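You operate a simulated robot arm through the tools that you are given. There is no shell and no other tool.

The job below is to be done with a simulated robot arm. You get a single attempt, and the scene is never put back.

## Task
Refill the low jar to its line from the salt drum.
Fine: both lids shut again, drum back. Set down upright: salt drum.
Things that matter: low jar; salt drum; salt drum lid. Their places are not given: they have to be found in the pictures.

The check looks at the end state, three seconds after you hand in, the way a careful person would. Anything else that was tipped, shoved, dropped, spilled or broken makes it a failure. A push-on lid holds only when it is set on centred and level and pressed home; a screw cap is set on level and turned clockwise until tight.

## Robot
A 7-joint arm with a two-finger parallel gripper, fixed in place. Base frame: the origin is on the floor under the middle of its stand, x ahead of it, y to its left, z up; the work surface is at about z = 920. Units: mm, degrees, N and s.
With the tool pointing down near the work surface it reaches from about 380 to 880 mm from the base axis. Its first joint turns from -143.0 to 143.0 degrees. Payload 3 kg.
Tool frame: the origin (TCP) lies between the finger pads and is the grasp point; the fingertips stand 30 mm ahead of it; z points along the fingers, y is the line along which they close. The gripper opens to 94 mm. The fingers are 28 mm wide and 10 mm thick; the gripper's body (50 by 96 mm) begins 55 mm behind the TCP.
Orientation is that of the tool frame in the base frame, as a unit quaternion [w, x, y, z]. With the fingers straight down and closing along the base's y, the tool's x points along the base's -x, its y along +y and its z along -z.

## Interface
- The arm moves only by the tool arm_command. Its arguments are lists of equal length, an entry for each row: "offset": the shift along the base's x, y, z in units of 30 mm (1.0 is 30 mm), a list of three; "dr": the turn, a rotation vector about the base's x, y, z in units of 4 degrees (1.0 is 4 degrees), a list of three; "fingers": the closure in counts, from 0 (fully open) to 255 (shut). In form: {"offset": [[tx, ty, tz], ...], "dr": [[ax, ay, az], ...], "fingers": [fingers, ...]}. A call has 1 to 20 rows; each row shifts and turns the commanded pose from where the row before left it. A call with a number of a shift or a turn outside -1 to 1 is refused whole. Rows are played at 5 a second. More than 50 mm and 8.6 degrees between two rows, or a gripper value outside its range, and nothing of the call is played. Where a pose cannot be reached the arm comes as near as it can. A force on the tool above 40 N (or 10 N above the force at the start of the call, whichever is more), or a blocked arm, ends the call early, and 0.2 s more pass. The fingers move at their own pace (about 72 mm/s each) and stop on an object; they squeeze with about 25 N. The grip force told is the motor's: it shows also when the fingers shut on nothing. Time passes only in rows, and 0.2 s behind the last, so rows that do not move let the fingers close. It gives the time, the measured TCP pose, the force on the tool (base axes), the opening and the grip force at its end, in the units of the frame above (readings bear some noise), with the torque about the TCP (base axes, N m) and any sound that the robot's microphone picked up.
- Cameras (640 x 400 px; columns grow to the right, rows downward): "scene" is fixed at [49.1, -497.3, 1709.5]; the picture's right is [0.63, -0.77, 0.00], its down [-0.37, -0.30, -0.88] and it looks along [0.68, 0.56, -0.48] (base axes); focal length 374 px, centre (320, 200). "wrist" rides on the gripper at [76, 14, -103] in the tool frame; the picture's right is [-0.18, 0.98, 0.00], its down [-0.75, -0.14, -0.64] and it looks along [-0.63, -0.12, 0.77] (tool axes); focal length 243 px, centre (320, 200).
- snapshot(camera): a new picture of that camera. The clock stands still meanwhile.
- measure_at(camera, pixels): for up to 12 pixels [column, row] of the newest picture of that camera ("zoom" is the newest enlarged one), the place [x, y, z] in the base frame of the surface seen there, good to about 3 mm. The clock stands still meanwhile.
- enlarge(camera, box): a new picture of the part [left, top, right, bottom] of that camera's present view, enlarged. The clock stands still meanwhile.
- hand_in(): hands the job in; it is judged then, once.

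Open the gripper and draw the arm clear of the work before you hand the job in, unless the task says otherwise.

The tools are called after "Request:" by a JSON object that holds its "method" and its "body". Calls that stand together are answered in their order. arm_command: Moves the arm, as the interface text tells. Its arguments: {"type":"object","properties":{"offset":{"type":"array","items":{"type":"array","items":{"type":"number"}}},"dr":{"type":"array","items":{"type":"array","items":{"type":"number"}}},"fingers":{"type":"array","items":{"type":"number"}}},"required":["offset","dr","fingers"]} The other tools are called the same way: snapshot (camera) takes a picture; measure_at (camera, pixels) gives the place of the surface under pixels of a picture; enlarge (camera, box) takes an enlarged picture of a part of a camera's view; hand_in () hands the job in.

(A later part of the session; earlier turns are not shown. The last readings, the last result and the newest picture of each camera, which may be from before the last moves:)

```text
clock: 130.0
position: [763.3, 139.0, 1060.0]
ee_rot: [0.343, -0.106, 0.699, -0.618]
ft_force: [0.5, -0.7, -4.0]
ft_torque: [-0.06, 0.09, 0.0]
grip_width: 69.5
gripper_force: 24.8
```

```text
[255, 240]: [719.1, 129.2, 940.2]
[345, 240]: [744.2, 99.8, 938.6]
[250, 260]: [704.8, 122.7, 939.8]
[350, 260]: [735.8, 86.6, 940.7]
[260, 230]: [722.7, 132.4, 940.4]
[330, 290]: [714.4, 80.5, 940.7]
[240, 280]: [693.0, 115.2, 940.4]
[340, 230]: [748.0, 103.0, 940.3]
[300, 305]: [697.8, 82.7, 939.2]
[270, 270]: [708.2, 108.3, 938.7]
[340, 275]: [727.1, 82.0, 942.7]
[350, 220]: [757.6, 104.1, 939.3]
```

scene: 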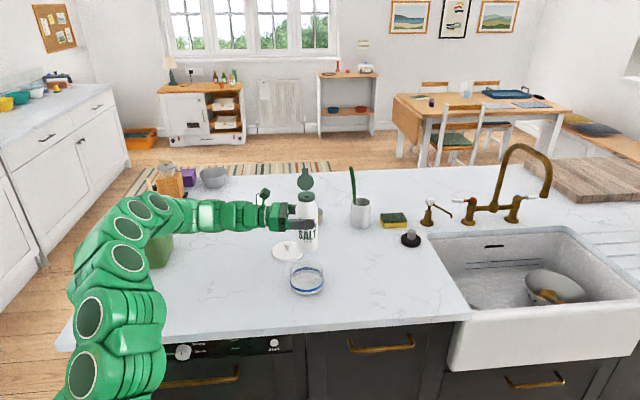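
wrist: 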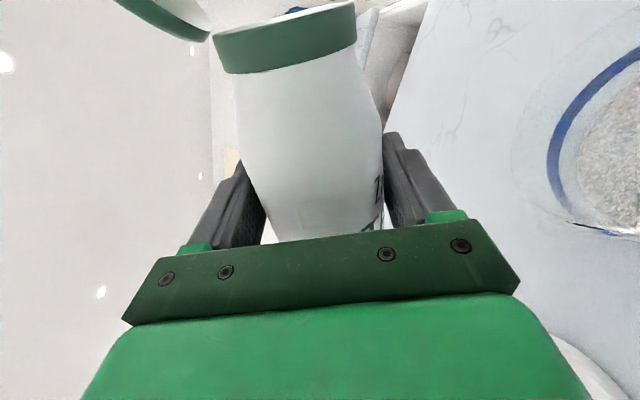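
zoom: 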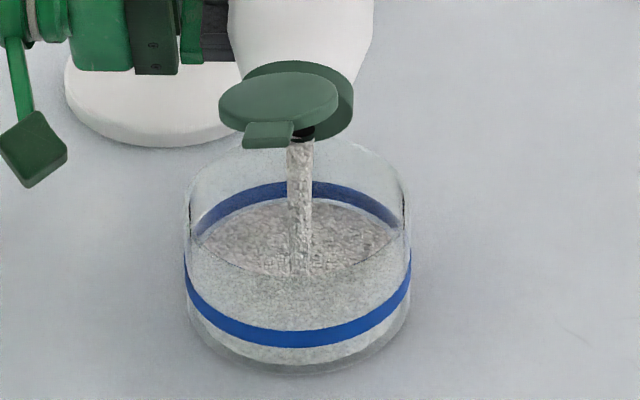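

The level is ≈940.1, right at the band's lower edge. I'll add 1.5° and pour 2 s more.

Request:
{"method": "arm_command", "body": {"offset": [[0, 0, 0], [0, 0, 0], [0, 0, 0], [0, 0, 0], [0, 0, 0], [0, 0, 0], [0, 0, 0], [0, 0, 0], [0, 0, 0]], "dr": [[0.23, -0.295, 0], [0, 0, 0], [0, 0, 0], [0, 0, 0], [0, 0, 0], [0, 0, 0], [0, 0, 0], [0, 0, 0], [0, 0, 0]], "fingers": [255, 255, 255, 255, 255, 255, 255, 255, 255]}}

Request:
{"method": "enlarge", "body": {"camera": "scene", "box": [285, 240, 335, 300]}}

Request:
{"method": "measure_at", "body": {"camera": "zoom", "pixels": [[255, 240], [345, 240], [250, 260], [350, 260], [260, 230], [330, 290], [240, 280], [340, 230], [300, 305], [270, 270], [340, 275], [350, 220]]}}

```text
clock: 132.0
position: [762.9, 138.9, 1059.3]
ee_rot: [0.352, -0.096, 0.701, -0.613]
ft_force: [-0.1, -0.4, -4.1]
ft_torque: [-0.06, 0.09, -0.01]
grip_width: 69.4
gripper_force: 25.1
```

```text
6.67 times, centred on (310, 270) of scene
```

zoom: 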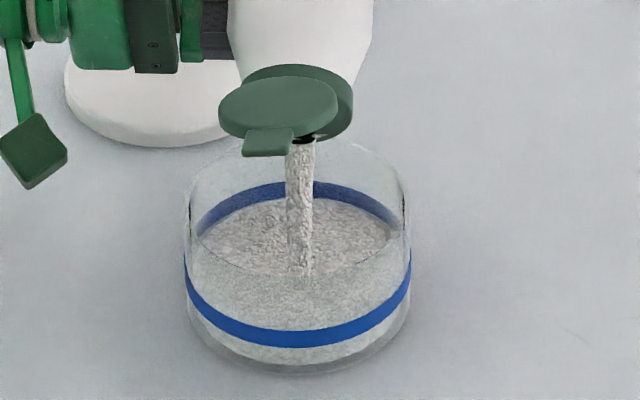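

```text
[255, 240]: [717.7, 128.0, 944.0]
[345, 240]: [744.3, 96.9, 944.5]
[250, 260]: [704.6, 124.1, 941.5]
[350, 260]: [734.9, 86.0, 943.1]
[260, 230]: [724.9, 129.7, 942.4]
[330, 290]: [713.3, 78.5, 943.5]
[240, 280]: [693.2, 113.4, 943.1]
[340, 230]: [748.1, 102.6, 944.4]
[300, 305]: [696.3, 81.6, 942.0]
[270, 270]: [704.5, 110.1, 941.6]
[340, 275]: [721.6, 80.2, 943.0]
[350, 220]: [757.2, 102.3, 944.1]
```

The level averages ≈943.1, essentially at the middle of the band (941–947). I'll stop by rotating the drum back quickly.

Request:
{"method": "arm_command", "body": {"offset": [[0, 0, 0], [0, 0, 0], [0, 0, 0], [0, 0, 0], [0, 0, 0], [0, 0, 0.3], [0, 0, 0.3], [0, 0, 0.3], [0, 0, 0]], "dr": [[-0.77, 0.988, 0], [-0.77, 0.988, 0], [-0.77, 0.988, 0], [-0.77, 0.988, 0], [-0.77, 0.988, 0], [-0.77, 0.988, 0], [-0.77, 0.988, 0], [-0.77, 0.988, 0], [0, 0, 0]], "fingers": [255, 255, 255, 255, 255, 255, 255, 255, 255]}}

Request:
{"method": "enlarge", "body": {"camera": "scene", "box": [285, 240, 335, 300]}}

Request:
{"method": "measure_at", "body": {"camera": "zoom", "pixels": [[255, 240], [345, 240], [250, 260], [350, 260], [260, 230], [330, 290], [240, 280], [340, 230], [300, 305], [270, 270], [340, 275], [350, 220]]}}

Request:
{"method": "snapshot", "body": {"camera": "scene"}}

```text
clock: 134.0
position: [764.1, 140.1, 1087.0]
ee_rot: [-0.12, 0.33, -0.624, 0.698]
ft_force: [0.3, -0.3, -3.9]
ft_torque: [-0.03, 0.08, -0.01]
grip_width: 69.6
gripper_force: 24.9
```

```text
6.67 times, centred on (310, 270) of scene
```

zoom: 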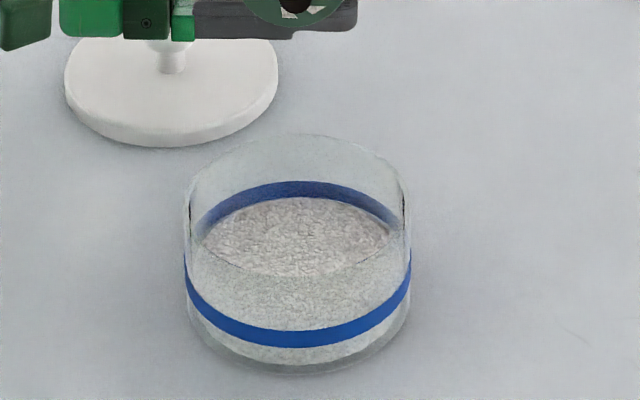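

```text
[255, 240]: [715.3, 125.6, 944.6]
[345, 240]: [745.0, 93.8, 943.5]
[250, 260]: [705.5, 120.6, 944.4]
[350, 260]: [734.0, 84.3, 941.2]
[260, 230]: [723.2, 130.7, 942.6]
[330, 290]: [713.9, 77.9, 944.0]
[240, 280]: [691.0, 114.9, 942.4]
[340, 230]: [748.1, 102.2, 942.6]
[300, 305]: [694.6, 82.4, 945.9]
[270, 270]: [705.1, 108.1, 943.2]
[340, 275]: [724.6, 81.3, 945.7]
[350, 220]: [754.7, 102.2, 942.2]
```

```text
taken
```

scene: 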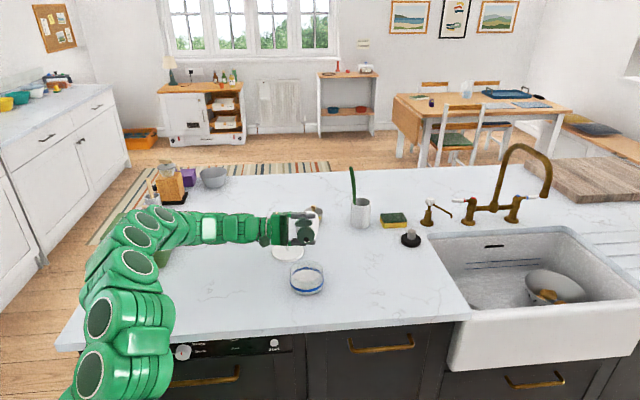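

The pour has stopped at an average level of ≈943.5. I'll check the band's exact height in a strong enlargement before I leave the jar.

Request:
{"method": "enlarge", "body": {"camera": "scene", "box": [288, 264, 328, 298]}}

Request:
{"method": "measure_at", "body": {"camera": "zoom", "pixels": [[320, 286], [320, 290], [320, 295], [320, 300], [320, 305], [320, 310], [280, 290], [280, 298], [280, 305], [360, 292], [360, 298], [360, 304]]}}

```text
11.76 times, centred on (308, 281) of scene
```

zoom: 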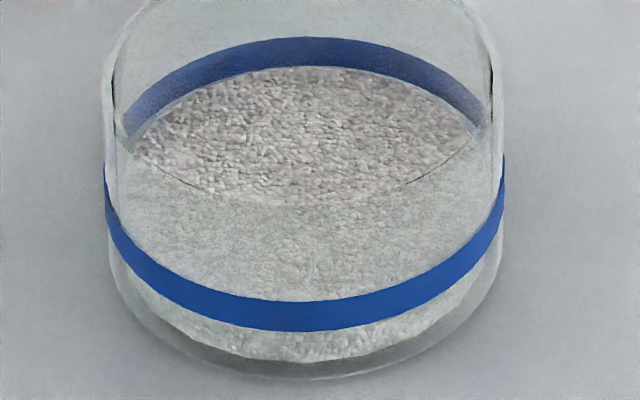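

```text
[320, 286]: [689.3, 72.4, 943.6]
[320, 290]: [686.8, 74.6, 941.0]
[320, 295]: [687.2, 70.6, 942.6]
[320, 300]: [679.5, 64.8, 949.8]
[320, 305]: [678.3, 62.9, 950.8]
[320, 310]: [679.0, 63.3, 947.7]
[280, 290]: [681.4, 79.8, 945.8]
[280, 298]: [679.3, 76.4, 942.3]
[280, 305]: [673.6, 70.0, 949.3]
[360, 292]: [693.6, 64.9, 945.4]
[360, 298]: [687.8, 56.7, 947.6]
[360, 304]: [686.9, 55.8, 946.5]
```

I'll sample the band's front face more densely to pin down its top and bottom edges.

Request:
{"method": "measure_at", "body": {"camera": "zoom", "pixels": [[310, 303], [310, 308], [310, 313], [310, 318], [310, 323], [310, 328], [330, 303], [330, 308], [330, 313], [330, 318], [330, 323], [330, 328]]}}

Request:
{"method": "measure_at", "body": {"camera": "zoom", "pixels": [[300, 100], [200, 110], [400, 110], [300, 130], [350, 90], [250, 90], [250, 150], [350, 150], [300, 160], [220, 140], [390, 140], [300, 80]]}}

Request:
{"method": "measure_at", "body": {"camera": "zoom", "pixels": [[200, 270], [210, 280], [220, 290], [200, 285], [400, 280], [400, 290], [400, 300], [300, 45], [300, 50], [300, 55], [300, 60], [300, 64]]}}

```text
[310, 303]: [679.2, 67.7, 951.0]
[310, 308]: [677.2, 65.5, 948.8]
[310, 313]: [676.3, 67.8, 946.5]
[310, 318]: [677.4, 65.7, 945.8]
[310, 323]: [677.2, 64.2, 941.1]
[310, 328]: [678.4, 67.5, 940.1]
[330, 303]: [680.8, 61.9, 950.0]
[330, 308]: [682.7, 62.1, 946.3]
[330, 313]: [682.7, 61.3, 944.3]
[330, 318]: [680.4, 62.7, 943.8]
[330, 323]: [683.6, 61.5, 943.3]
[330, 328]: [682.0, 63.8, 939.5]
```

```text
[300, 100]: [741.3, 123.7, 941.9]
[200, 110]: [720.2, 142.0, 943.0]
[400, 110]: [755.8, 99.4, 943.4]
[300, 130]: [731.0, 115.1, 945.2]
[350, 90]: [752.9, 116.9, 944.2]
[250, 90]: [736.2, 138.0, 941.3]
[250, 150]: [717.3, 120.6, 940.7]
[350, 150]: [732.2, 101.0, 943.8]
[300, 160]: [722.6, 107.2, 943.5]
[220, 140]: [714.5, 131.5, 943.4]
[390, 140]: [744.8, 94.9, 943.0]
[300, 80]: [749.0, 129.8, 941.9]
```

```text
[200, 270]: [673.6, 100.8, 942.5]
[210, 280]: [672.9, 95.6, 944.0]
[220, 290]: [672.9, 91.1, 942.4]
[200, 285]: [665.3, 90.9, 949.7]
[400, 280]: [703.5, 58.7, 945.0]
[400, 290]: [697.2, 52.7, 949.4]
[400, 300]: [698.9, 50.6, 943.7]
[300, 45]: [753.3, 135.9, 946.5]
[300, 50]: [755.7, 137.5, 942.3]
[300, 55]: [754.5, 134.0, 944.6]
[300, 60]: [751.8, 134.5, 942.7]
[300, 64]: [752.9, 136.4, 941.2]
```

The band spans z≈940.5–949.5 with its centre at ≈945, while the salt is at ≈943.2, so slightly under. I'll give a small top-up by tilting back to about 109°.

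Request:
{"method": "arm_command", "body": {"offset": [[0, 0, -0.3], [0, 0, -0.3], [0, 0, -0.3], [0, 0, 0], [0, 0, 0], [0, 0, 0], [0, 0, 0], [0, 0, 0]], "dr": [[0.713, -0.915, 0], [0.713, -0.915, 0], [0.713, -0.915, 0], [0.713, -0.915, 0], [0.713, -0.915, 0], [0.713, -0.915, 0], [0.713, -0.915, 0], [0.713, -0.915, 0]], "fingers": [255, 255, 255, 255, 255, 255, 255, 255]}}

Request:
{"method": "enlarge", "body": {"camera": "scene", "box": [285, 240, 335, 300]}}

Request:
{"method": "measure_at", "body": {"camera": "zoom", "pixels": [[255, 240], [345, 240], [250, 260], [350, 260], [260, 230], [330, 290], [240, 280], [340, 230], [270, 250], [270, 270], [340, 275], [350, 220]]}}

```text
clock: 135.8
position: [763.1, 141.4, 1062.4]
ee_rot: [0.337, -0.114, 0.698, -0.622]
ft_force: [0.0, 1.0, -3.9]
ft_torque: [-0.03, 0.07, -0.01]
grip_width: 69.6
gripper_force: 25.0
```

```text
6.67 times, centred on (310, 270) of scene
```

zoom: 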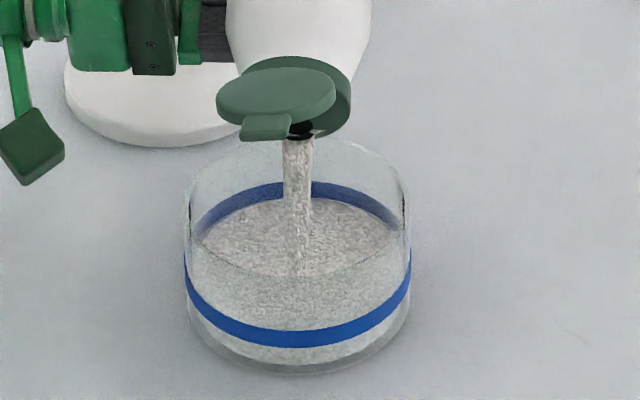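

```text
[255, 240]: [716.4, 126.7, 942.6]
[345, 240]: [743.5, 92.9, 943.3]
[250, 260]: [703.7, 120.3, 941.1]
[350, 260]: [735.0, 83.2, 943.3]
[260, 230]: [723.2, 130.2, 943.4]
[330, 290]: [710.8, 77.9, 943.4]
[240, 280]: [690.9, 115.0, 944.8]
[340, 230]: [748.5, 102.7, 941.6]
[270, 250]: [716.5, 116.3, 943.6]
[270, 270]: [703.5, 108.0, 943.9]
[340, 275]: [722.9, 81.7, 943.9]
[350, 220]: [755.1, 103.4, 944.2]
```

It's flowing again, with the level ≈943.3. I'll hold about 0.8 s.

Request:
{"method": "arm_command", "body": {"offset": [[0, 0, 0], [0, 0, 0], [0, 0, 0]], "dr": [[0, 0, 0], [0, 0, 0], [0, 0, 0]], "fingers": [255, 255, 255]}}

Request:
{"method": "enlarge", "body": {"camera": "scene", "box": [285, 240, 335, 300]}}

Request:
{"method": "measure_at", "body": {"camera": "zoom", "pixels": [[255, 240], [345, 240], [250, 260], [350, 260], [260, 230], [330, 290], [240, 280], [340, 230], [270, 250], [270, 270], [340, 275], [350, 220]]}}

```text
clock: 136.6
position: [762.2, 140.0, 1060.0]
ee_rot: [0.336, -0.114, 0.697, -0.623]
ft_force: [0.8, -1.0, -3.9]
ft_torque: [-0.08, 0.07, 0.05]
grip_width: 69.4
gripper_force: 25.0
```

```text
6.67 times, centred on (310, 270) of scene
```

zoom: 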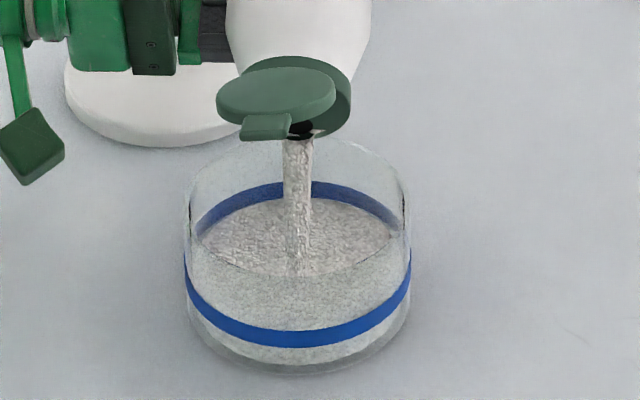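

```text
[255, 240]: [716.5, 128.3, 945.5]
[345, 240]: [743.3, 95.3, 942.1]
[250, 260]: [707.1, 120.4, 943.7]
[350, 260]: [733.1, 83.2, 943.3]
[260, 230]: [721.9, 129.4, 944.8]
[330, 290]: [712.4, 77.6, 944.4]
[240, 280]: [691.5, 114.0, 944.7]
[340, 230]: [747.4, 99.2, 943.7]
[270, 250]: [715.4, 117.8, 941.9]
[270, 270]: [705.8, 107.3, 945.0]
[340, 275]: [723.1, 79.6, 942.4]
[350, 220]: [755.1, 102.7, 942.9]
```

The level is ≈943.7. I'll hold another 1.4 s, then tilt back in the same call.

Request:
{"method": "arm_command", "body": {"offset": [[0, 0, 0], [0, 0, 0], [0, 0, 0], [0, 0, 0], [0, 0, 0], [0, 0, 0], [0, 0, 0], [0, 0, 0], [0, 0, 0], [0, 0, 0], [0, 0, 0], [0, 0, 0.3], [0, 0, 0.3], [0, 0, 0.3], [0, 0, 0]], "dr": [[0, 0, 0], [0, 0, 0], [0, 0, 0], [0, 0, 0], [0, 0, 0], [0, 0, 0], [-0.77, 0.988, 0], [-0.77, 0.988, 0], [-0.77, 0.988, 0], [-0.77, 0.988, 0], [-0.77, 0.988, 0], [-0.77, 0.988, 0], [-0.77, 0.988, 0], [-0.77, 0.988, 0], [0, 0, 0]], "fingers": [255, 255, 255, 255, 255, 255, 255, 255, 255, 255, 255, 255, 255, 255, 255]}}

Request:
{"method": "enlarge", "body": {"camera": "scene", "box": [285, 240, 335, 300]}}

Request:
{"method": "measure_at", "body": {"camera": "zoom", "pixels": [[255, 240], [345, 240], [250, 260], [350, 260], [260, 230], [330, 290], [240, 280], [340, 230], [270, 250], [270, 270], [340, 275], [350, 220]]}}

Request:
{"method": "snapshot", "body": {"camera": "scene"}}

```text
clock: 139.8
position: [764.0, 139.5, 1087.7]
ee_rot: [-0.103, 0.347, -0.615, 0.701]
ft_force: [0.8, 0.1, -3.9]
ft_torque: [-0.04, 0.07, 0.0]
grip_width: 69.6
gripper_force: 24.4
```

```text
6.67 times, centred on (310, 270) of scene
```

zoom: 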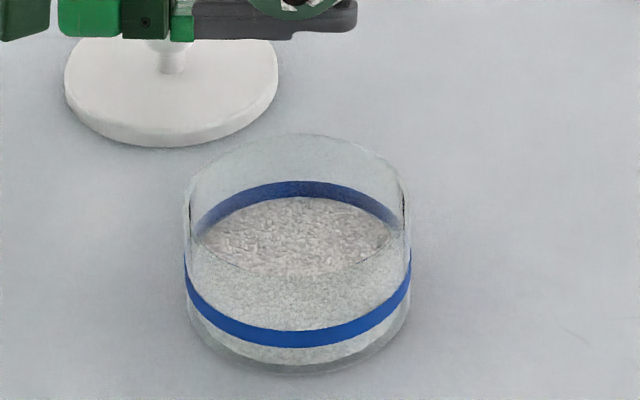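

```text
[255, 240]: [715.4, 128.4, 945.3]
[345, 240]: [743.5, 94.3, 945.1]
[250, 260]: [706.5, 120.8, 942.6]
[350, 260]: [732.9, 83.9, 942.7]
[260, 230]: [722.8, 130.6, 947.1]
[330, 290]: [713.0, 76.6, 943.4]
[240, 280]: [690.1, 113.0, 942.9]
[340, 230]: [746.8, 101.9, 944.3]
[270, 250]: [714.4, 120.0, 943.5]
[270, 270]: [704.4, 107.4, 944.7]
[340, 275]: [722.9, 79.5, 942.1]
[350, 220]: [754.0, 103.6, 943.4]
```

```text
taken
```

scene: 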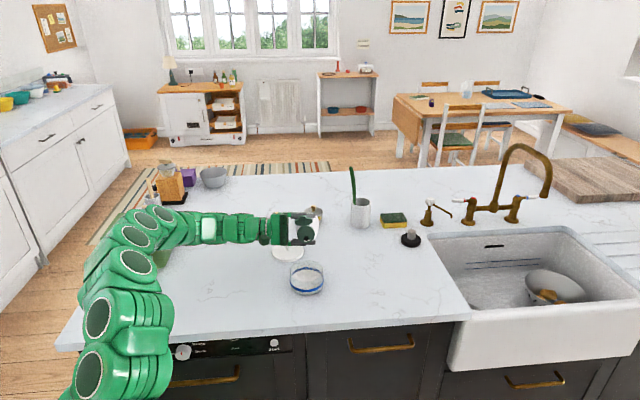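

The level is ≈943.9, on the line, and no spill shows. Now I'll bring the drum fully upright while raising it back to z≈1131.

Request:
{"method": "arm_command", "body": {"offset": [[0, 0, 0.3], [0, 0, 0.3], [0, 0, 0.3], [0, 0, 0.3], [0, 0, 0.25], [0, 0, 0], [0, 0, 0], [0, 0, 0], [0, 0, 0], [0, 0, 0], [0, 0, 0], [0, 0, 0], [0, 0, 0], [0, 0, 0], [0, 0, 0], [0, 0, 0]], "dr": [[-0.765, 0.982, 0], [-0.765, 0.982, 0], [-0.765, 0.982, 0], [-0.765, 0.982, 0], [-0.765, 0.982, 0], [-0.765, 0.982, 0], [-0.765, 0.982, 0], [-0.765, 0.982, 0], [-0.765, 0.982, 0], [-0.765, 0.982, 0], [-0.765, 0.982, 0], [-0.765, 0.982, 0], [-0.765, 0.982, 0], [-0.765, 0.982, 0], [0, 0, 0], [0, 0, 0]], "fingers": [255, 255, 255, 255, 255, 255, 255, 255, 255, 255, 255, 255, 255, 255, 255, 255]}}

Request:
{"method": "snapshot", "body": {"camera": "scene"}}

Request:
{"method": "snapshot", "body": {"camera": "wrist"}}

```text
clock: 143.2
position: [762.7, 140.0, 1131.0]
ee_rot: [0.314, 0.637, -0.305, 0.635]
ft_force: [0.4, 0.3, -3.8]
ft_torque: [0.02, 0.03, 0.03]
grip_width: 69.2
gripper_force: 25.2
```

```text
taken
```

scene: 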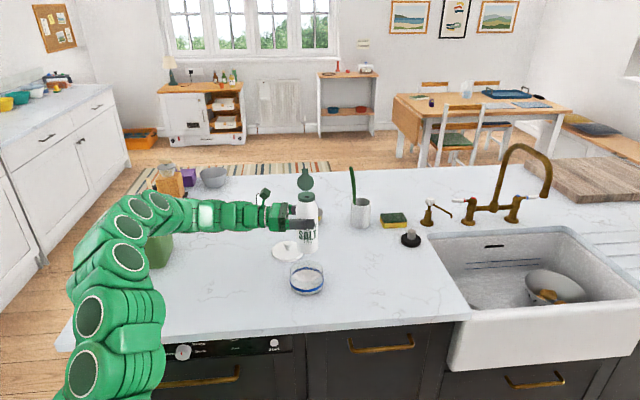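

```text
taken
```

wrist: 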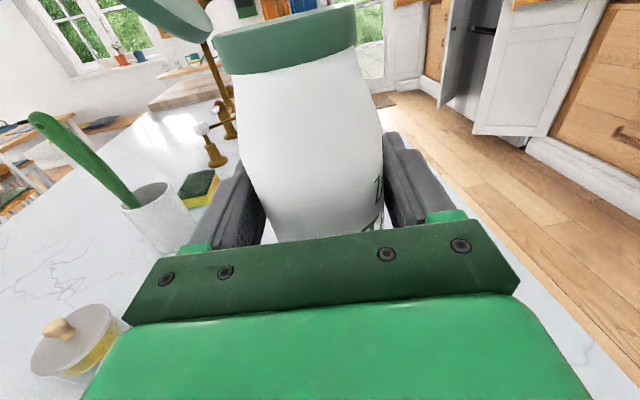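

The drum is upright with its weight down to ~3.9 N. I'll carry it back along the same path to above its original spot (525.6,282.4), trimming 1° of roll.

Request:
{"method": "arm_command", "body": {"offset": [[-0.2906, 0.1745, 0], [-0.4649, 0.2792, 0], [-0.5811, 0.349, 0], [-0.5811, 0.349, 0], [-0.5811, 0.349, 0], [-0.5811, 0.349, 0], [-0.5811, 0.349, 0], [-0.5811, 0.349, 0], [-0.5811, 0.349, 0], [-0.5811, 0.349, 0], [-0.5811, 0.349, 0], [-0.5811, 0.349, 0], [-0.5811, 0.349, 0], [-0.4649, 0.2792, 0], [-0.2906, 0.1745, 0], [0, 0, 0], [0, 0, 0]], "dr": [[0.068, -0.087, 0], [0.068, -0.087, 0], [0, 0, 0], [0, 0, 0], [0, 0, 0], [0, 0, 0], [0, 0, 0], [0, 0, 0], [0, 0, 0], [0, 0, 0], [0, 0, 0], [0, 0, 0], [0, 0, 0], [0, 0, 0], [0, 0, 0], [0, 0, 0], [0, 0, 0]], "fingers": [255, 255, 255, 255, 255, 255, 255, 255, 255, 255, 255, 255, 255, 255, 255, 255, 255]}}

Request:
{"method": "snapshot", "body": {"camera": "scene"}}

```text
clock: 146.8
position: [525.6, 282.1, 1132.1]
ee_rot: [0.31, 0.634, -0.31, 0.637]
ft_force: [0.2, -0.6, -3.9]
ft_torque: [0.03, 0.0, 0.03]
grip_width: 69.2
gripper_force: 25.2
```

```text
taken
```

scene: 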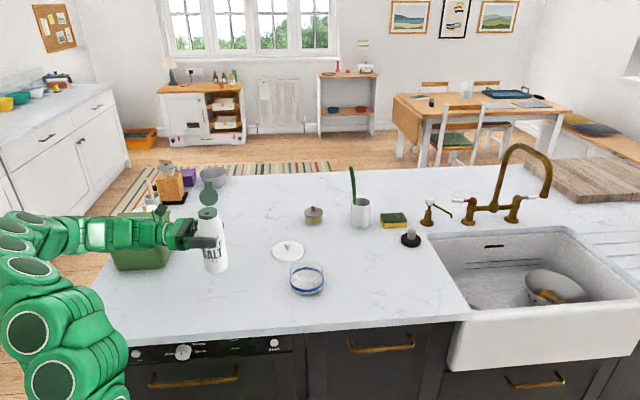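

The drum is back above its original spot with the same orientation. I'll lower 84 mm, leaving about 12 mm.

Request:
{"method": "arm_command", "body": {"offset": [[0, 0, -0.5], [0, 0, -0.7], [0, 0, -0.7], [0, 0, -0.5], [0, 0, -0.4], [0, 0, 0]], "dr": [[0, 0, 0], [0, 0, 0], [0, 0, 0], [0, 0, 0], [0, 0, 0], [0, 0, 0]], "fingers": [255, 255, 255, 255, 255, 255]}}

Request:
{"method": "enlarge", "body": {"camera": "scene", "box": [140, 200, 260, 310]}}

```text
clock: 148.2
position: [525.8, 281.4, 1046.8]
ee_rot: [0.31, 0.634, -0.31, 0.637]
ft_force: [0.5, -0.3, -4.0]
ft_torque: [0.0, -0.02, -0.02]
grip_width: 69.6
gripper_force: 25.1
```

```text
3.64 times, centred on (200, 255) of scene
```

zoom: 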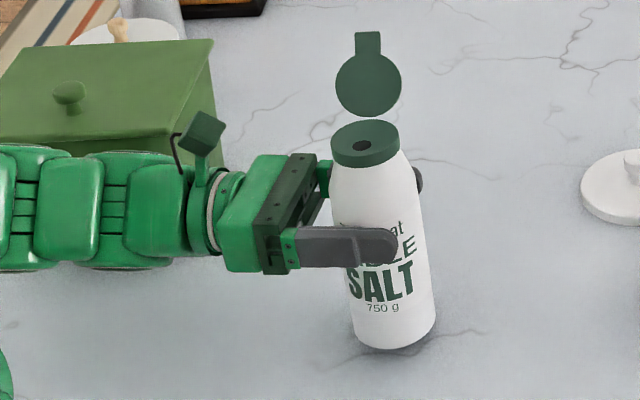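

About 11 mm remain. I'll step down 2 mm at a time and watch the vertical force.

Request:
{"method": "arm_command", "body": {"offset": [[0, 0, -0.1], [0, 0, -0.1], [0, 0, -0.07], [0, 0, -0.05], [0, 0, 0]], "dr": [[0, 0, 0], [0, 0, 0], [0, 0, 0], [0, 0, 0], [0, 0, 0]], "fingers": [255, 255, 255, 255, 255]}}

```text
clock: 149.4
position: [526.9, 283.0, 1037.7]
ee_rot: [0.31, 0.634, -0.31, 0.637]
ft_force: [-0.3, -0.6, -4.2]
ft_torque: [0.01, -0.02, 0.0]
grip_width: 69.6
gripper_force: 25.1
```

It isn't touching yet (−4.2 N of drum weight). I'll go down in 0.6–0.9 mm steps.

Request:
{"method": "arm_command", "body": {"offset": [[0, 0, -0.03], [0, 0, -0.03], [0, 0, 0]], "dr": [[0, 0, 0], [0, 0, 0], [0, 0, 0]], "fingers": [255, 255, 255]}}

```text
clock: 150.2
position: [526.8, 283.2, 1036.3]
ee_rot: [0.31, 0.634, -0.31, 0.637]
ft_force: [-1.2, 0.0, 1.6]
ft_torque: [0.0, 0.22, -0.03]
grip_width: 69.5
gripper_force: 24.8
```

Contact: the reading went from −4.2 to +1.6 N, so the drum stands on the counter. I'll open the fingers.

Request:
{"method": "arm_command", "body": {"offset": [[0, 0, 0], [0, 0, 0], [0, 0, 0], [0, 0, 0], [0, 0, 0]], "dr": [[0, 0, 0], [0, 0, 0], [0, 0, 0], [0, 0, 0], [0, 0, 0]], "fingers": [60, 30, 0, 0, 0]}}

Request:
{"method": "enlarge", "body": {"camera": "scene", "box": [140, 200, 260, 310]}}

Request:
{"method": "snapshot", "body": {"camera": "wrist"}}

```text
clock: 151.4
position: [526.5, 282.1, 1035.7]
ee_rot: [0.309, 0.633, -0.31, 0.638]
ft_force: [-1.3, 0.4, 0.1]
ft_torque: [-0.03, 0.0, -0.01]
grip_width: 94.0
gripper_force: 0.1
```

```text
3.64 times, centred on (200, 255) of scene
```

zoom: 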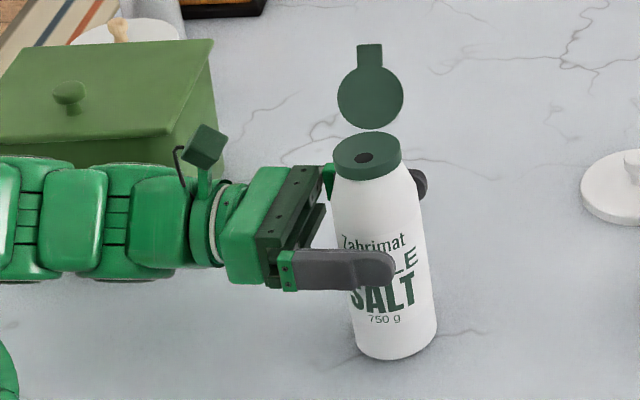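

```text
taken
```

wrist: 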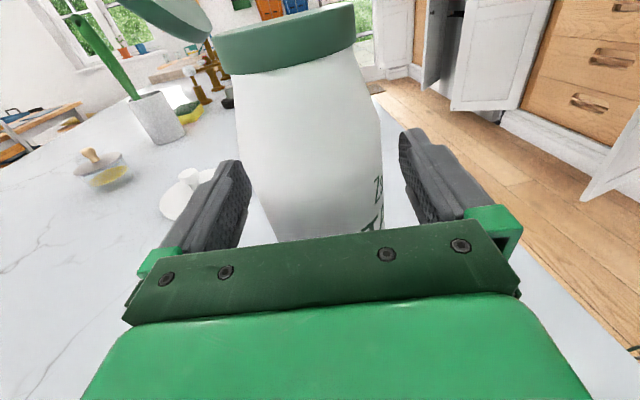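

The drum stands exactly where it was. I'll withdraw the open fingers backward along the tool axis by 110 mm.

Request:
{"method": "arm_command", "body": {"offset": [[-0.15, 0.19, 0], [-0.28, 0.36, 0], [-0.28, 0.36, 0], [-0.3, 0.385, 0], [-0.3, 0.385, 0], [-0.3, 0.385, 0], [-0.3, 0.385, 0], [-0.3, 0.385, 0], [0, 0, 0]], "dr": [[0, 0, 0], [0, 0, 0], [0, 0, 0], [0, 0, 0], [0, 0, 0], [0, 0, 0], [0, 0, 0], [0, 0, 0], [0, 0, 0]], "fingers": [0, 0, 0, 0, 0, 0, 0, 0, 0]}}

Request:
{"method": "snapshot", "body": {"camera": "scene"}}

```text
clock: 153.4
position: [459.8, 368.5, 1035.5]
ee_rot: [0.309, 0.633, -0.309, 0.638]
ft_force: [-0.2, -0.3, -0.3]
ft_torque: [-0.02, -0.01, -0.01]
grip_width: 93.9
gripper_force: 0.0
```

```text
taken
```

scene: 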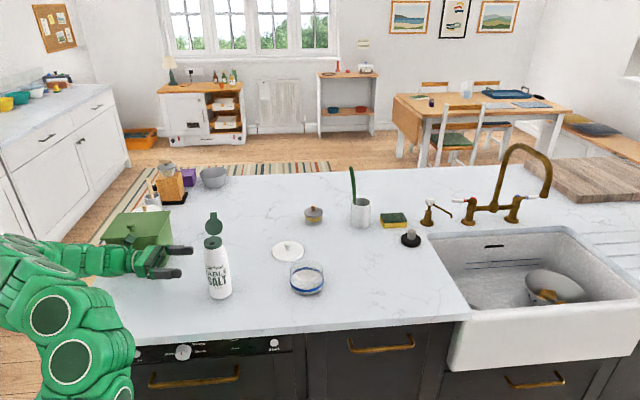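

The path is clear. I'll measure the bin's knob height before moving over that side, then raise to z≈1240.

Request:
{"method": "enlarge", "body": {"camera": "scene", "box": [95, 195, 185, 275]}}

Request:
{"method": "measure_at", "body": {"camera": "zoom", "pixels": [[240, 255], [240, 240], [180, 290], [450, 250], [490, 140], [200, 145], [420, 310]]}}

Request:
{"method": "arm_command", "body": {"offset": [[0, 0, 0.8], [0, 0, 0.9], [0, 0, 0.9], [0, 0, 0.9], [0, 0, 0.9], [0, 0, 0.9], [0, 0, 0.9], [0, 0, 0.6], [0, 0, 0]], "dr": [[0, 0, 0], [0, 0, 0], [0, 0, 0], [0, 0, 0], [0, 0, 0], [0, 0, 0], [0, 0, 0], [0, 0, 0], [0, 0, 0]], "fingers": [0, 0, 0, 0, 0, 255, 255, 255, 255]}}

Request:
{"method": "snapshot", "body": {"camera": "scene"}}

```text
5.00 times, centred on (140, 235) of scene
```

zoom: 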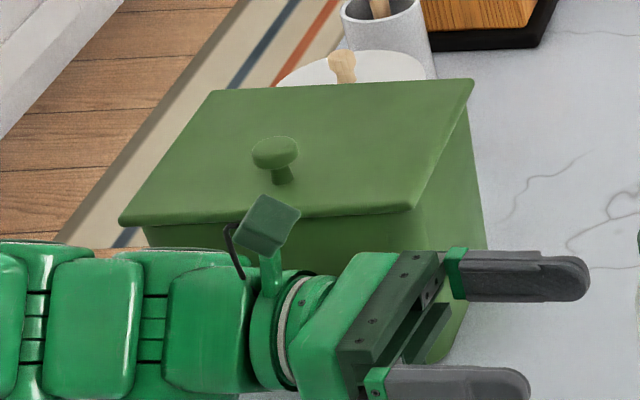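

```text
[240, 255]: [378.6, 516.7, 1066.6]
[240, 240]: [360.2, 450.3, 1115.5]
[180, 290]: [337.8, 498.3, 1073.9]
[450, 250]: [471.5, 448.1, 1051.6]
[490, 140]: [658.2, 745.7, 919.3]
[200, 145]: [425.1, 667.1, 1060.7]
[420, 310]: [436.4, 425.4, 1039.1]
```

```text
clock: 155.4
position: [462.2, 366.9, 1237.6]
ee_rot: [0.31, 0.634, -0.31, 0.638]
ft_force: [0.1, 0.2, 0.7]
ft_torque: [-0.02, 0.02, -0.01]
grip_width: 0.3
gripper_force: 24.7
```

```text
taken
```

scene: 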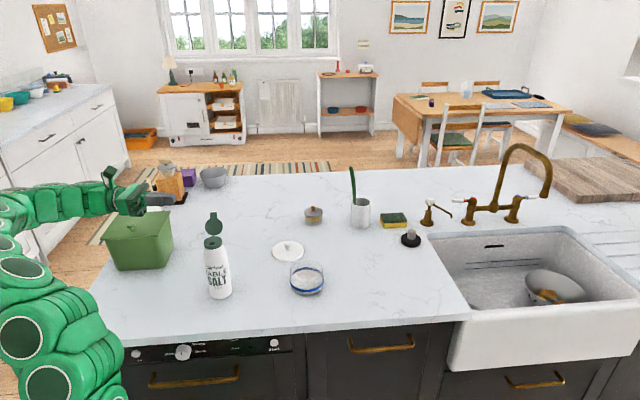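

The fingers are closed and at z 1238. I'll move to above the space behind the open lid, at about (593,346).

Request:
{"method": "arm_command", "body": {"offset": [[0.6, -0.1, 0], [0.75, -0.12, 0], [0.75, -0.12, 0], [0.75, -0.12, 0], [0.75, -0.12, 0], [0.75, -0.12, 0], [0, 0, 0]], "dr": [[0, 0, 0], [0, 0, 0], [0, 0, 0], [0, 0, 0], [0, 0, 0], [0, 0, 0], [0, 0, 0]], "fingers": [255, 255, 255, 255, 255, 255, 255]}}

Request:
{"method": "snapshot", "body": {"camera": "scene"}}

Request:
{"method": "snapshot", "body": {"camera": "wrist"}}

```text
clock: 157.0
position: [591.4, 346.3, 1240.6]
ee_rot: [0.308, 0.634, -0.309, 0.638]
ft_force: [0.2, 0.8, -1.3]
ft_torque: [0.03, 0.02, 0.02]
grip_width: 0.0
gripper_force: 25.0
```

```text
taken
```

scene: 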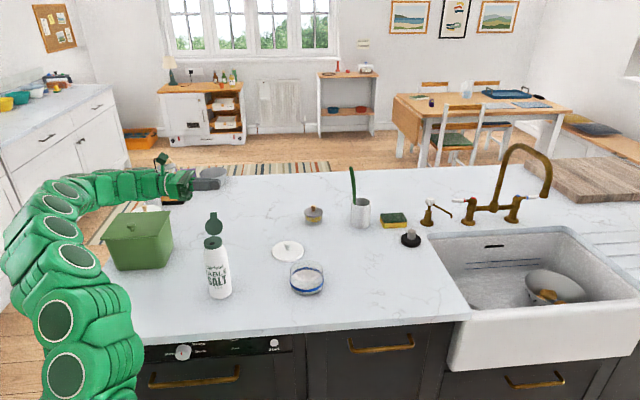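

```text
taken
```

wrist: 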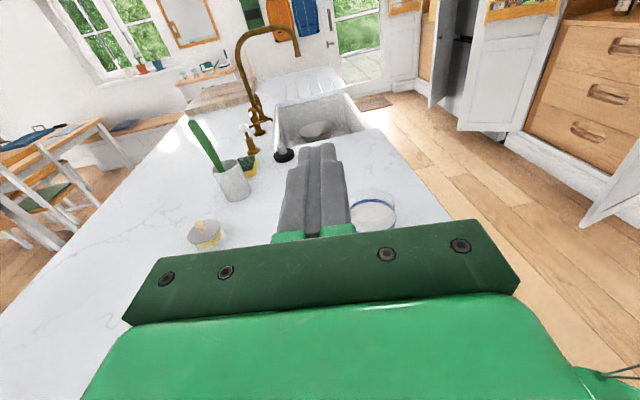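

The position is right: 89 mm behind the drum axis and clear of the lid. I'll descend 80 mm to z≈1160.

Request:
{"method": "arm_command", "body": {"offset": [[0, 0, -0.6], [0, 0, -0.6], [0, 0, -0.6], [0, 0, -0.5], [0, 0, -0.35], [0, 0, 0]], "dr": [[0, 0, 0], [0, 0, 0], [0, 0, 0], [0, 0, 0], [0, 0, 0], [0, 0, 0]], "fingers": [255, 255, 255, 255, 255, 255]}}

Request:
{"method": "enlarge", "body": {"camera": "scene", "box": [150, 170, 270, 270]}}

Request:
{"method": "snapshot", "body": {"camera": "wrist"}}

```text
clock: 158.4
position: [592.7, 347.3, 1160.2]
ee_rot: [0.309, 0.634, -0.31, 0.638]
ft_force: [-0.2, 0.0, 0.4]
ft_torque: [0.0, -0.02, 0.01]
grip_width: 0.1
gripper_force: 24.9
```

```text
4.00 times, centred on (210, 220) of scene
```

zoom: 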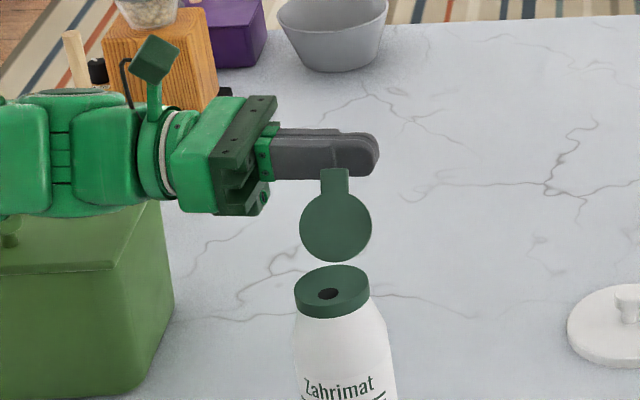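

```text
taken
```

wrist: 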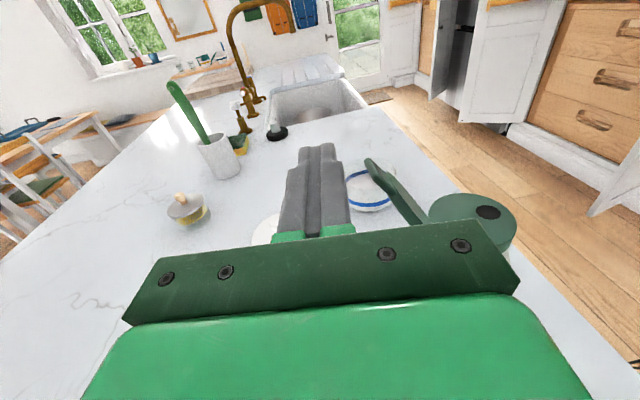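

The closed fingers are directly behind the lid. I'll push gently along −d in ~4 mm steps to swing the lid toward vertical.

Request:
{"method": "arm_command", "body": {"offset": [[-0.105, -0.082, 0], [-0.105, -0.082, 0], [-0.105, -0.082, 0], [-0.105, -0.082, 0], [-0.105, -0.082, 0], [-0.105, -0.082, 0], [-0.105, -0.082, 0], [0, 0, 0]], "dr": [[0, 0, 0], [0, 0, 0], [0, 0, 0], [0, 0, 0], [0, 0, 0], [0, 0, 0], [0, 0, 0], [0, 0, 0]], "fingers": [255, 255, 255, 255, 255, 255, 255, 255]}}

Request:
{"method": "enlarge", "body": {"camera": "scene", "box": [150, 170, 270, 270]}}

Request:
{"method": "snapshot", "body": {"camera": "wrist"}}

```text
clock: 160.2
position: [568.0, 329.2, 1159.9]
ee_rot: [0.31, 0.634, -0.31, 0.637]
ft_force: [-0.5, 1.1, 0.4]
ft_torque: [0.01, 0.01, 0.02]
grip_width: 0.0
gripper_force: 25.3
```

```text
4.00 times, centred on (210, 220) of scene
```

zoom: 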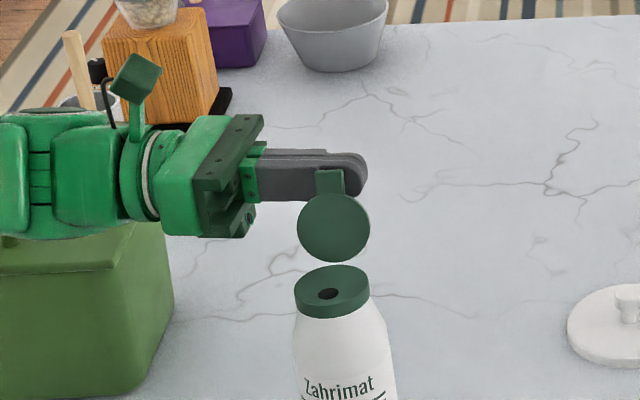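

```text
taken
```

wrist: 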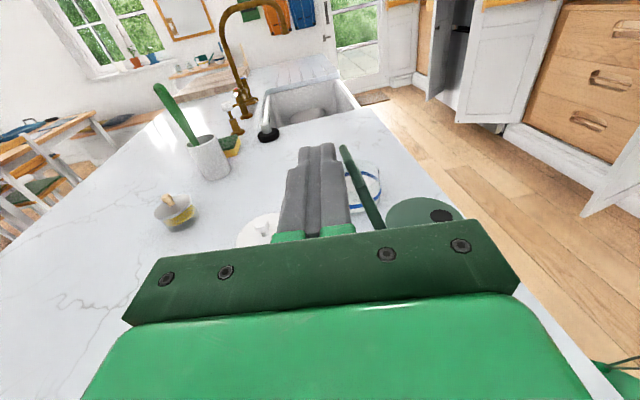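

The lid is swinging forward with the fingers. I'll continue along −d past vertical (about 36 mm).

Request:
{"method": "arm_command", "body": {"offset": [[-0.098, -0.077, 0], [-0.098, -0.077, 0], [-0.098, -0.077, 0], [-0.098, -0.077, 0], [-0.0934, -0.073, 0], [-0.0934, -0.073, 0], [-0.0934, -0.073, 0], [-0.0934, -0.073, 0], [-0.0934, -0.073, 0], [-0.0934, -0.073, 0], [0, 0, 0]], "dr": [[0, 0, 0], [0, 0, 0], [0, 0, 0], [0, 0, 0], [0, 0, 0], [0, 0, 0], [0, 0, 0], [0, 0, 0], [0, 0, 0], [0, 0, 0], [0, 0, 0]], "fingers": [255, 255, 255, 255, 255, 255, 255, 255, 255, 255, 255]}}

Request:
{"method": "enlarge", "body": {"camera": "scene", "box": [150, 170, 270, 270]}}

Request:
{"method": "snapshot", "body": {"camera": "wrist"}}

```text
clock: 162.6
position: [541.5, 307.1, 1160.3]
ee_rot: [0.309, 0.634, -0.31, 0.638]
ft_force: [0.1, 0.8, 0.4]
ft_torque: [-0.02, -0.05, 0.03]
grip_width: 0.4
gripper_force: 24.7
```

```text
4.00 times, centred on (210, 220) of scene
```

zoom: 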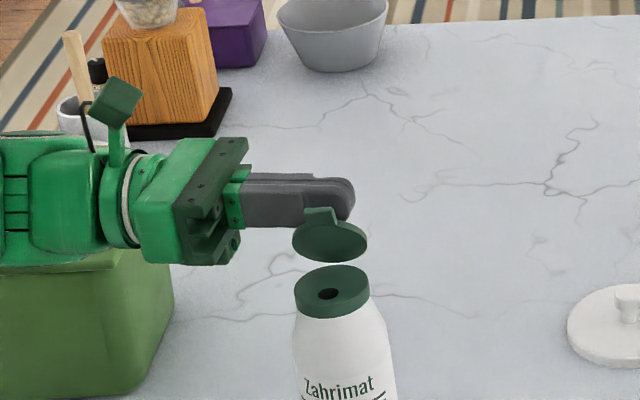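

```text
taken
```

wrist: 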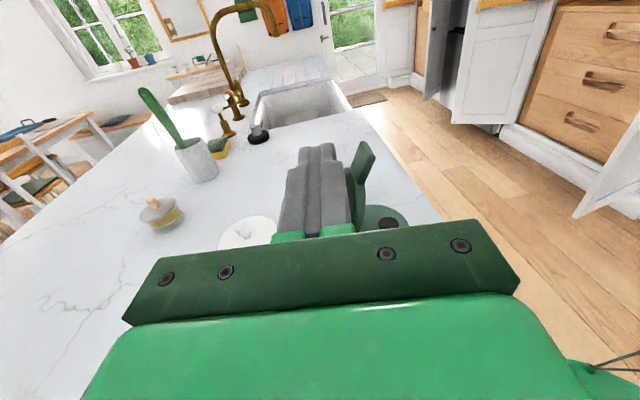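

The lid leans forward at about 60°. I'll follow the arc down to about 15° from closed.

Request:
{"method": "arm_command", "body": {"offset": [[-0.077, -0.06, -0.042], [-0.077, -0.06, -0.042], [-0.077, -0.06, -0.042], [-0.077, -0.06, -0.042], [-0.0736, -0.0575, -0.0745], [-0.0736, -0.0575, -0.0745], [-0.0736, -0.0575, -0.0745], [-0.056, -0.0438, -0.097], [-0.056, -0.0438, -0.097], [-0.056, -0.0438, -0.097], [0, 0, 0]], "dr": [[0, 0, 0], [0, 0, 0], [0, 0, 0], [0, 0, 0], [0, 0, 0], [0, 0, 0], [0, 0, 0], [0, 0, 0], [0, 0, 0], [0, 0, 0], [0, 0, 0]], "fingers": [255, 255, 255, 255, 255, 255, 255, 255, 255, 255, 255]}}

Request:
{"method": "enlarge", "body": {"camera": "scene", "box": [150, 170, 270, 270]}}

Request:
{"method": "snapshot", "body": {"camera": "wrist"}}

```text
clock: 165.0
position: [519.2, 291.2, 1139.8]
ee_rot: [0.309, 0.634, -0.31, 0.637]
ft_force: [-0.5, -0.5, -0.4]
ft_torque: [0.03, -0.02, 0.01]
grip_width: 0.1
gripper_force: 24.8
```

```text
4.00 times, centred on (210, 220) of scene
```

zoom: 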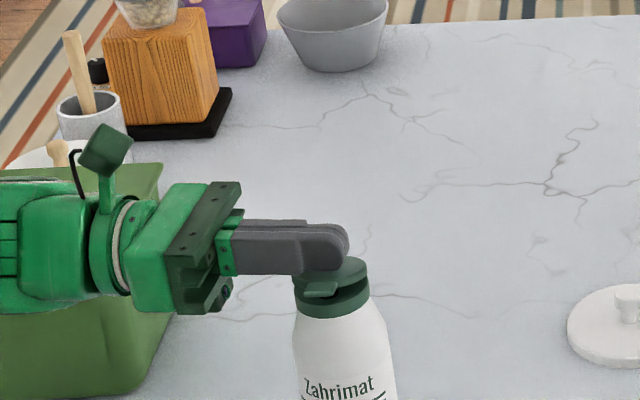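

```text
taken
```

wrist: 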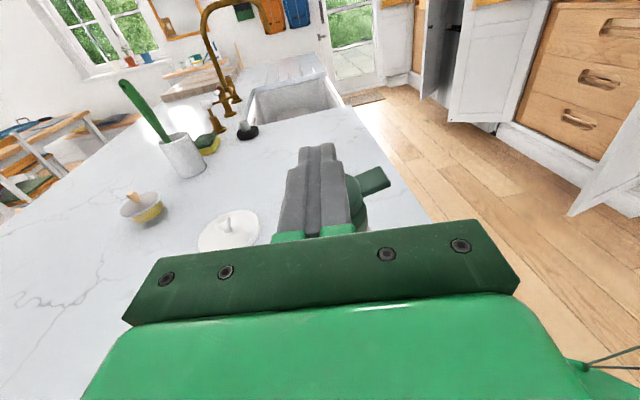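

The lid is almost closed (~15°). I'll press down in 1.5 mm steps, monitoring the force.

Request:
{"method": "arm_command", "body": {"offset": [[-0.018, -0.014, -0.06], [-0.018, -0.014, -0.06], [-0.018, -0.014, -0.06], [-0.018, -0.014, -0.05], [0, 0, 0]], "dr": [[0, 0, 0], [0, 0, 0], [0, 0, 0], [0, 0, 0], [0, 0, 0]], "fingers": [255, 255, 255, 255, 255]}}

Request:
{"method": "enlarge", "body": {"camera": "scene", "box": [180, 210, 250, 270]}}

```text
clock: 166.2
position: [518.0, 289.2, 1132.3]
ee_rot: [0.31, 0.633, -0.311, 0.638]
ft_force: [-0.3, 0.1, -0.1]
ft_torque: [-0.02, -0.02, 0.02]
grip_width: 0.0
gripper_force: 25.1
```

```text
6.67 times, centred on (215, 240) of scene
```

zoom: 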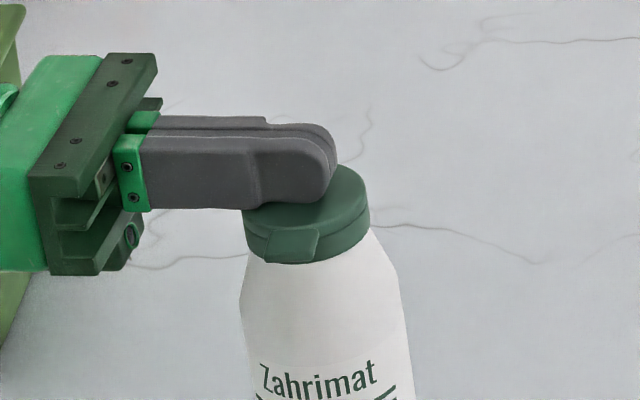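

The lid is nearly shut, with no force yet. I'll continue in 0.9 mm steps and listen for a snap.

Request:
{"method": "arm_command", "body": {"offset": [[-0.02, -0.016, -0.03], [-0.02, -0.016, -0.03], [0, 0, -0.03], [0, 0, -0.03], [0, 0, 0]], "dr": [[0, 0, 0], [0, 0, 0], [0, 0, 0], [0, 0, 0], [0, 0, 0]], "fingers": [255, 255, 255, 255, 255]}}

Request:
{"method": "enlarge", "body": {"camera": "scene", "box": [180, 210, 250, 270]}}

```text
clock: 167.4
position: [518.0, 287.4, 1129.6]
ee_rot: [0.31, 0.633, -0.31, 0.638]
ft_force: [-1.2, 0.0, 6.5]
ft_torque: [0.01, -0.01, -0.02]
grip_width: 0.0
gripper_force: 25.5
```

```text
6.67 times, centred on (215, 240) of scene
```

zoom: 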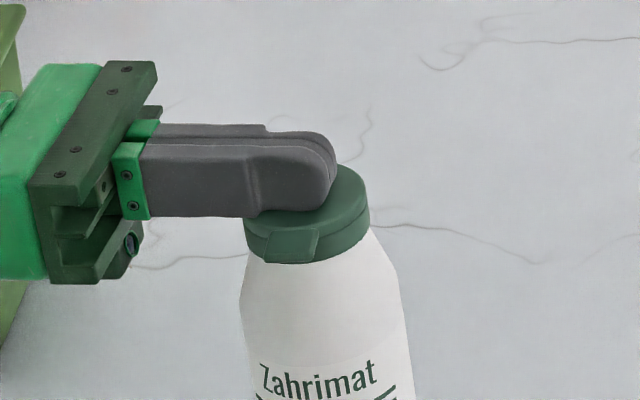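

Contact at 6.5 N. I'll press further to about 20–25 N to home the lid.

Request:
{"method": "arm_command", "body": {"offset": [[0, 0, -0.03], [0, 0, -0.03], [0, 0, 0]], "dr": [[0, 0, 0], [0, 0, 0], [0, 0, 0]], "fingers": [255, 255, 255]}}

Request:
{"method": "enlarge", "body": {"camera": "scene", "box": [180, 210, 250, 270]}}

```text
clock: 168.2
position: [516.3, 287.3, 1128.8]
ee_rot: [0.309, 0.634, -0.31, 0.638]
ft_force: [1.7, -0.3, 33.5]
ft_torque: [0.21, -0.03, 0.04]
grip_width: 0.2
gripper_force: 25.2
```

```text
6.67 times, centred on (215, 240) of scene
```

zoom: 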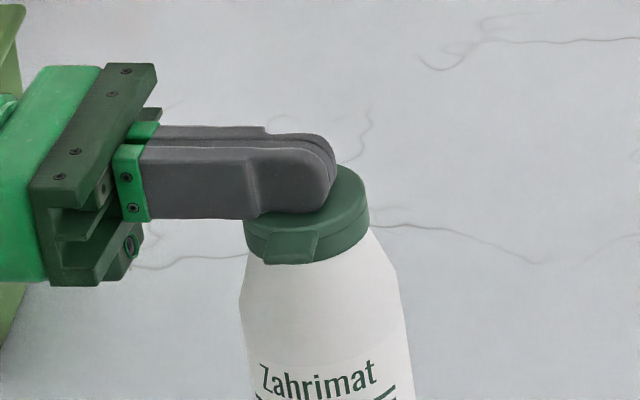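

The lid is pressed with 33 N and its top is at z≈1115, the same as at the start. I'll lift off and inspect the seam.

Request:
{"method": "arm_command", "body": {"offset": [[0, 0, 0.1], [0, 0, 0.3], [0, 0, 0.7], [0, 0, 0.9], [0, 0, 0.9], [0, 0, 0]], "dr": [[0, 0, 0], [0, 0, 0], [0, 0, 0], [0, 0, 0], [0, 0, 0], [0, 0, 0]], "fingers": [255, 255, 255, 255, 255, 255]}}

Request:
{"method": "enlarge", "body": {"camera": "scene", "box": [192, 226, 242, 256]}}

Request:
{"method": "measure_at", "body": {"camera": "zoom", "pixels": [[265, 160], [235, 250], [225, 285], [180, 180], [340, 180], [265, 130]]}}

Request:
{"method": "snapshot", "body": {"camera": "scene"}}

```text
clock: 169.6
position: [515.3, 288.6, 1214.9]
ee_rot: [0.309, 0.634, -0.31, 0.638]
ft_force: [0.1, 0.4, 1.0]
ft_torque: [-0.01, 0.02, -0.05]
grip_width: 0.3
gripper_force: 24.7
```

```text
12.80 times, centred on (217, 241) of scene
```

zoom: 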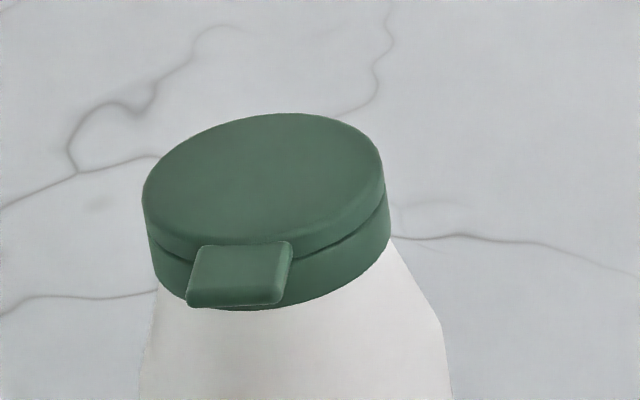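

```text
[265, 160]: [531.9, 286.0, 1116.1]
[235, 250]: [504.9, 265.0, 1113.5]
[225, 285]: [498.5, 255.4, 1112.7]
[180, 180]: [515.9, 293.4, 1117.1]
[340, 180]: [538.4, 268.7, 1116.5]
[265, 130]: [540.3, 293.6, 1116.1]
```

```text
taken
```

scene: 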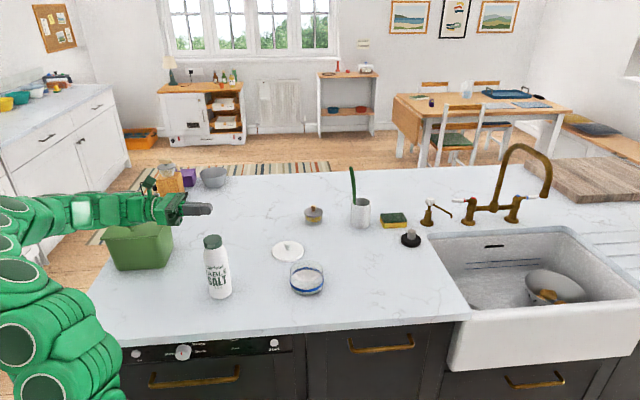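

The flip-lid is shut flush as it was at the start (top z≈1116, same seam and tab). Next is the jar lid: I'll rise and move to where the wrist could reorient well before.

Request:
{"method": "arm_command", "body": {"offset": [[0, 0, 0.8], [-0.25, 0.27, 0.8], [-0.25, 0.27, 0.8], [-0.25, 0.27, 0.8], [-0.25, 0.27, 0.7], [-0.25, 0.27, 0], [0, 0, 0]], "dr": [[0, 0, 0], [0, 0, 0], [0, 0, 0], [0, 0, 0], [0, 0, 0], [0, 0, 0], [0, 0, 0]], "fingers": [255, 255, 255, 255, 0, 0, 0]}}

Request:
{"method": "arm_command", "body": {"offset": [[0, 0, 0], [0, 0, 0], [0, 0, 0], [0, 0, 0], [0, 0, 0], [0, 0, 0], [0, 0, 0], [0, 0, 0], [0, 0, 0], [0, 0, 0], [0, 0, 0], [0, 0, 0], [0, 0, 0], [0, 0, 0], [0, 0, 0], [0, 0, 0], [0, 0, 0], [0, 0, 0], [0, 0, 0]], "dr": [[0.77, -0.988, 0], [0.77, -0.988, 0], [0.77, -0.988, 0], [0.77, -0.988, 0], [0.77, -0.988, 0], [0.77, -0.988, 0], [0.77, -0.988, 0], [0.77, -0.988, 0], [0.77, -0.988, 0], [0.77, -0.988, 0], [0.77, -0.988, 0], [0.77, -0.988, 0], [0.77, -0.988, 0], [0.77, -0.988, 0], [0.77, -0.988, 0], [0.77, -0.988, 0], [0.77, -0.988, 0], [0.77, -0.988, 0], [0, 0, 0]], "fingers": [0, 0, 0, 0, 0, 0, 0, 0, 0, 0, 0, 0, 0, 0, 0, 0, 0, 0, 0]}}

Request:
{"method": "snapshot", "body": {"camera": "scene"}}

```text
clock: 171.2
position: [479.7, 328.5, 1332.2]
ee_rot: [0.311, 0.633, -0.311, 0.637]
ft_force: [1.1, -0.1, 0.3]
ft_torque: [-0.06, -0.02, -0.02]
grip_width: 94.0
gripper_force: 0.0
```

```text
clock: 175.2
position: [479.3, 329.0, 1330.3]
ee_rot: [0.231, -0.226, 0.67, -0.668]
ft_force: [0.7, -0.1, -0.4]
ft_torque: [0.0, 0.0, 0.0]
grip_width: 94.5
gripper_force: 0.1
```

```text
taken
```

scene: 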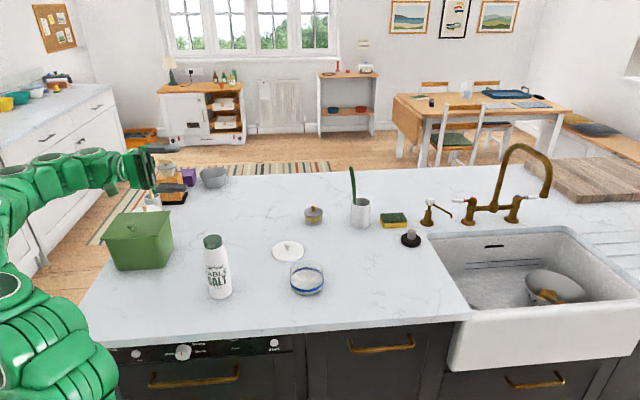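

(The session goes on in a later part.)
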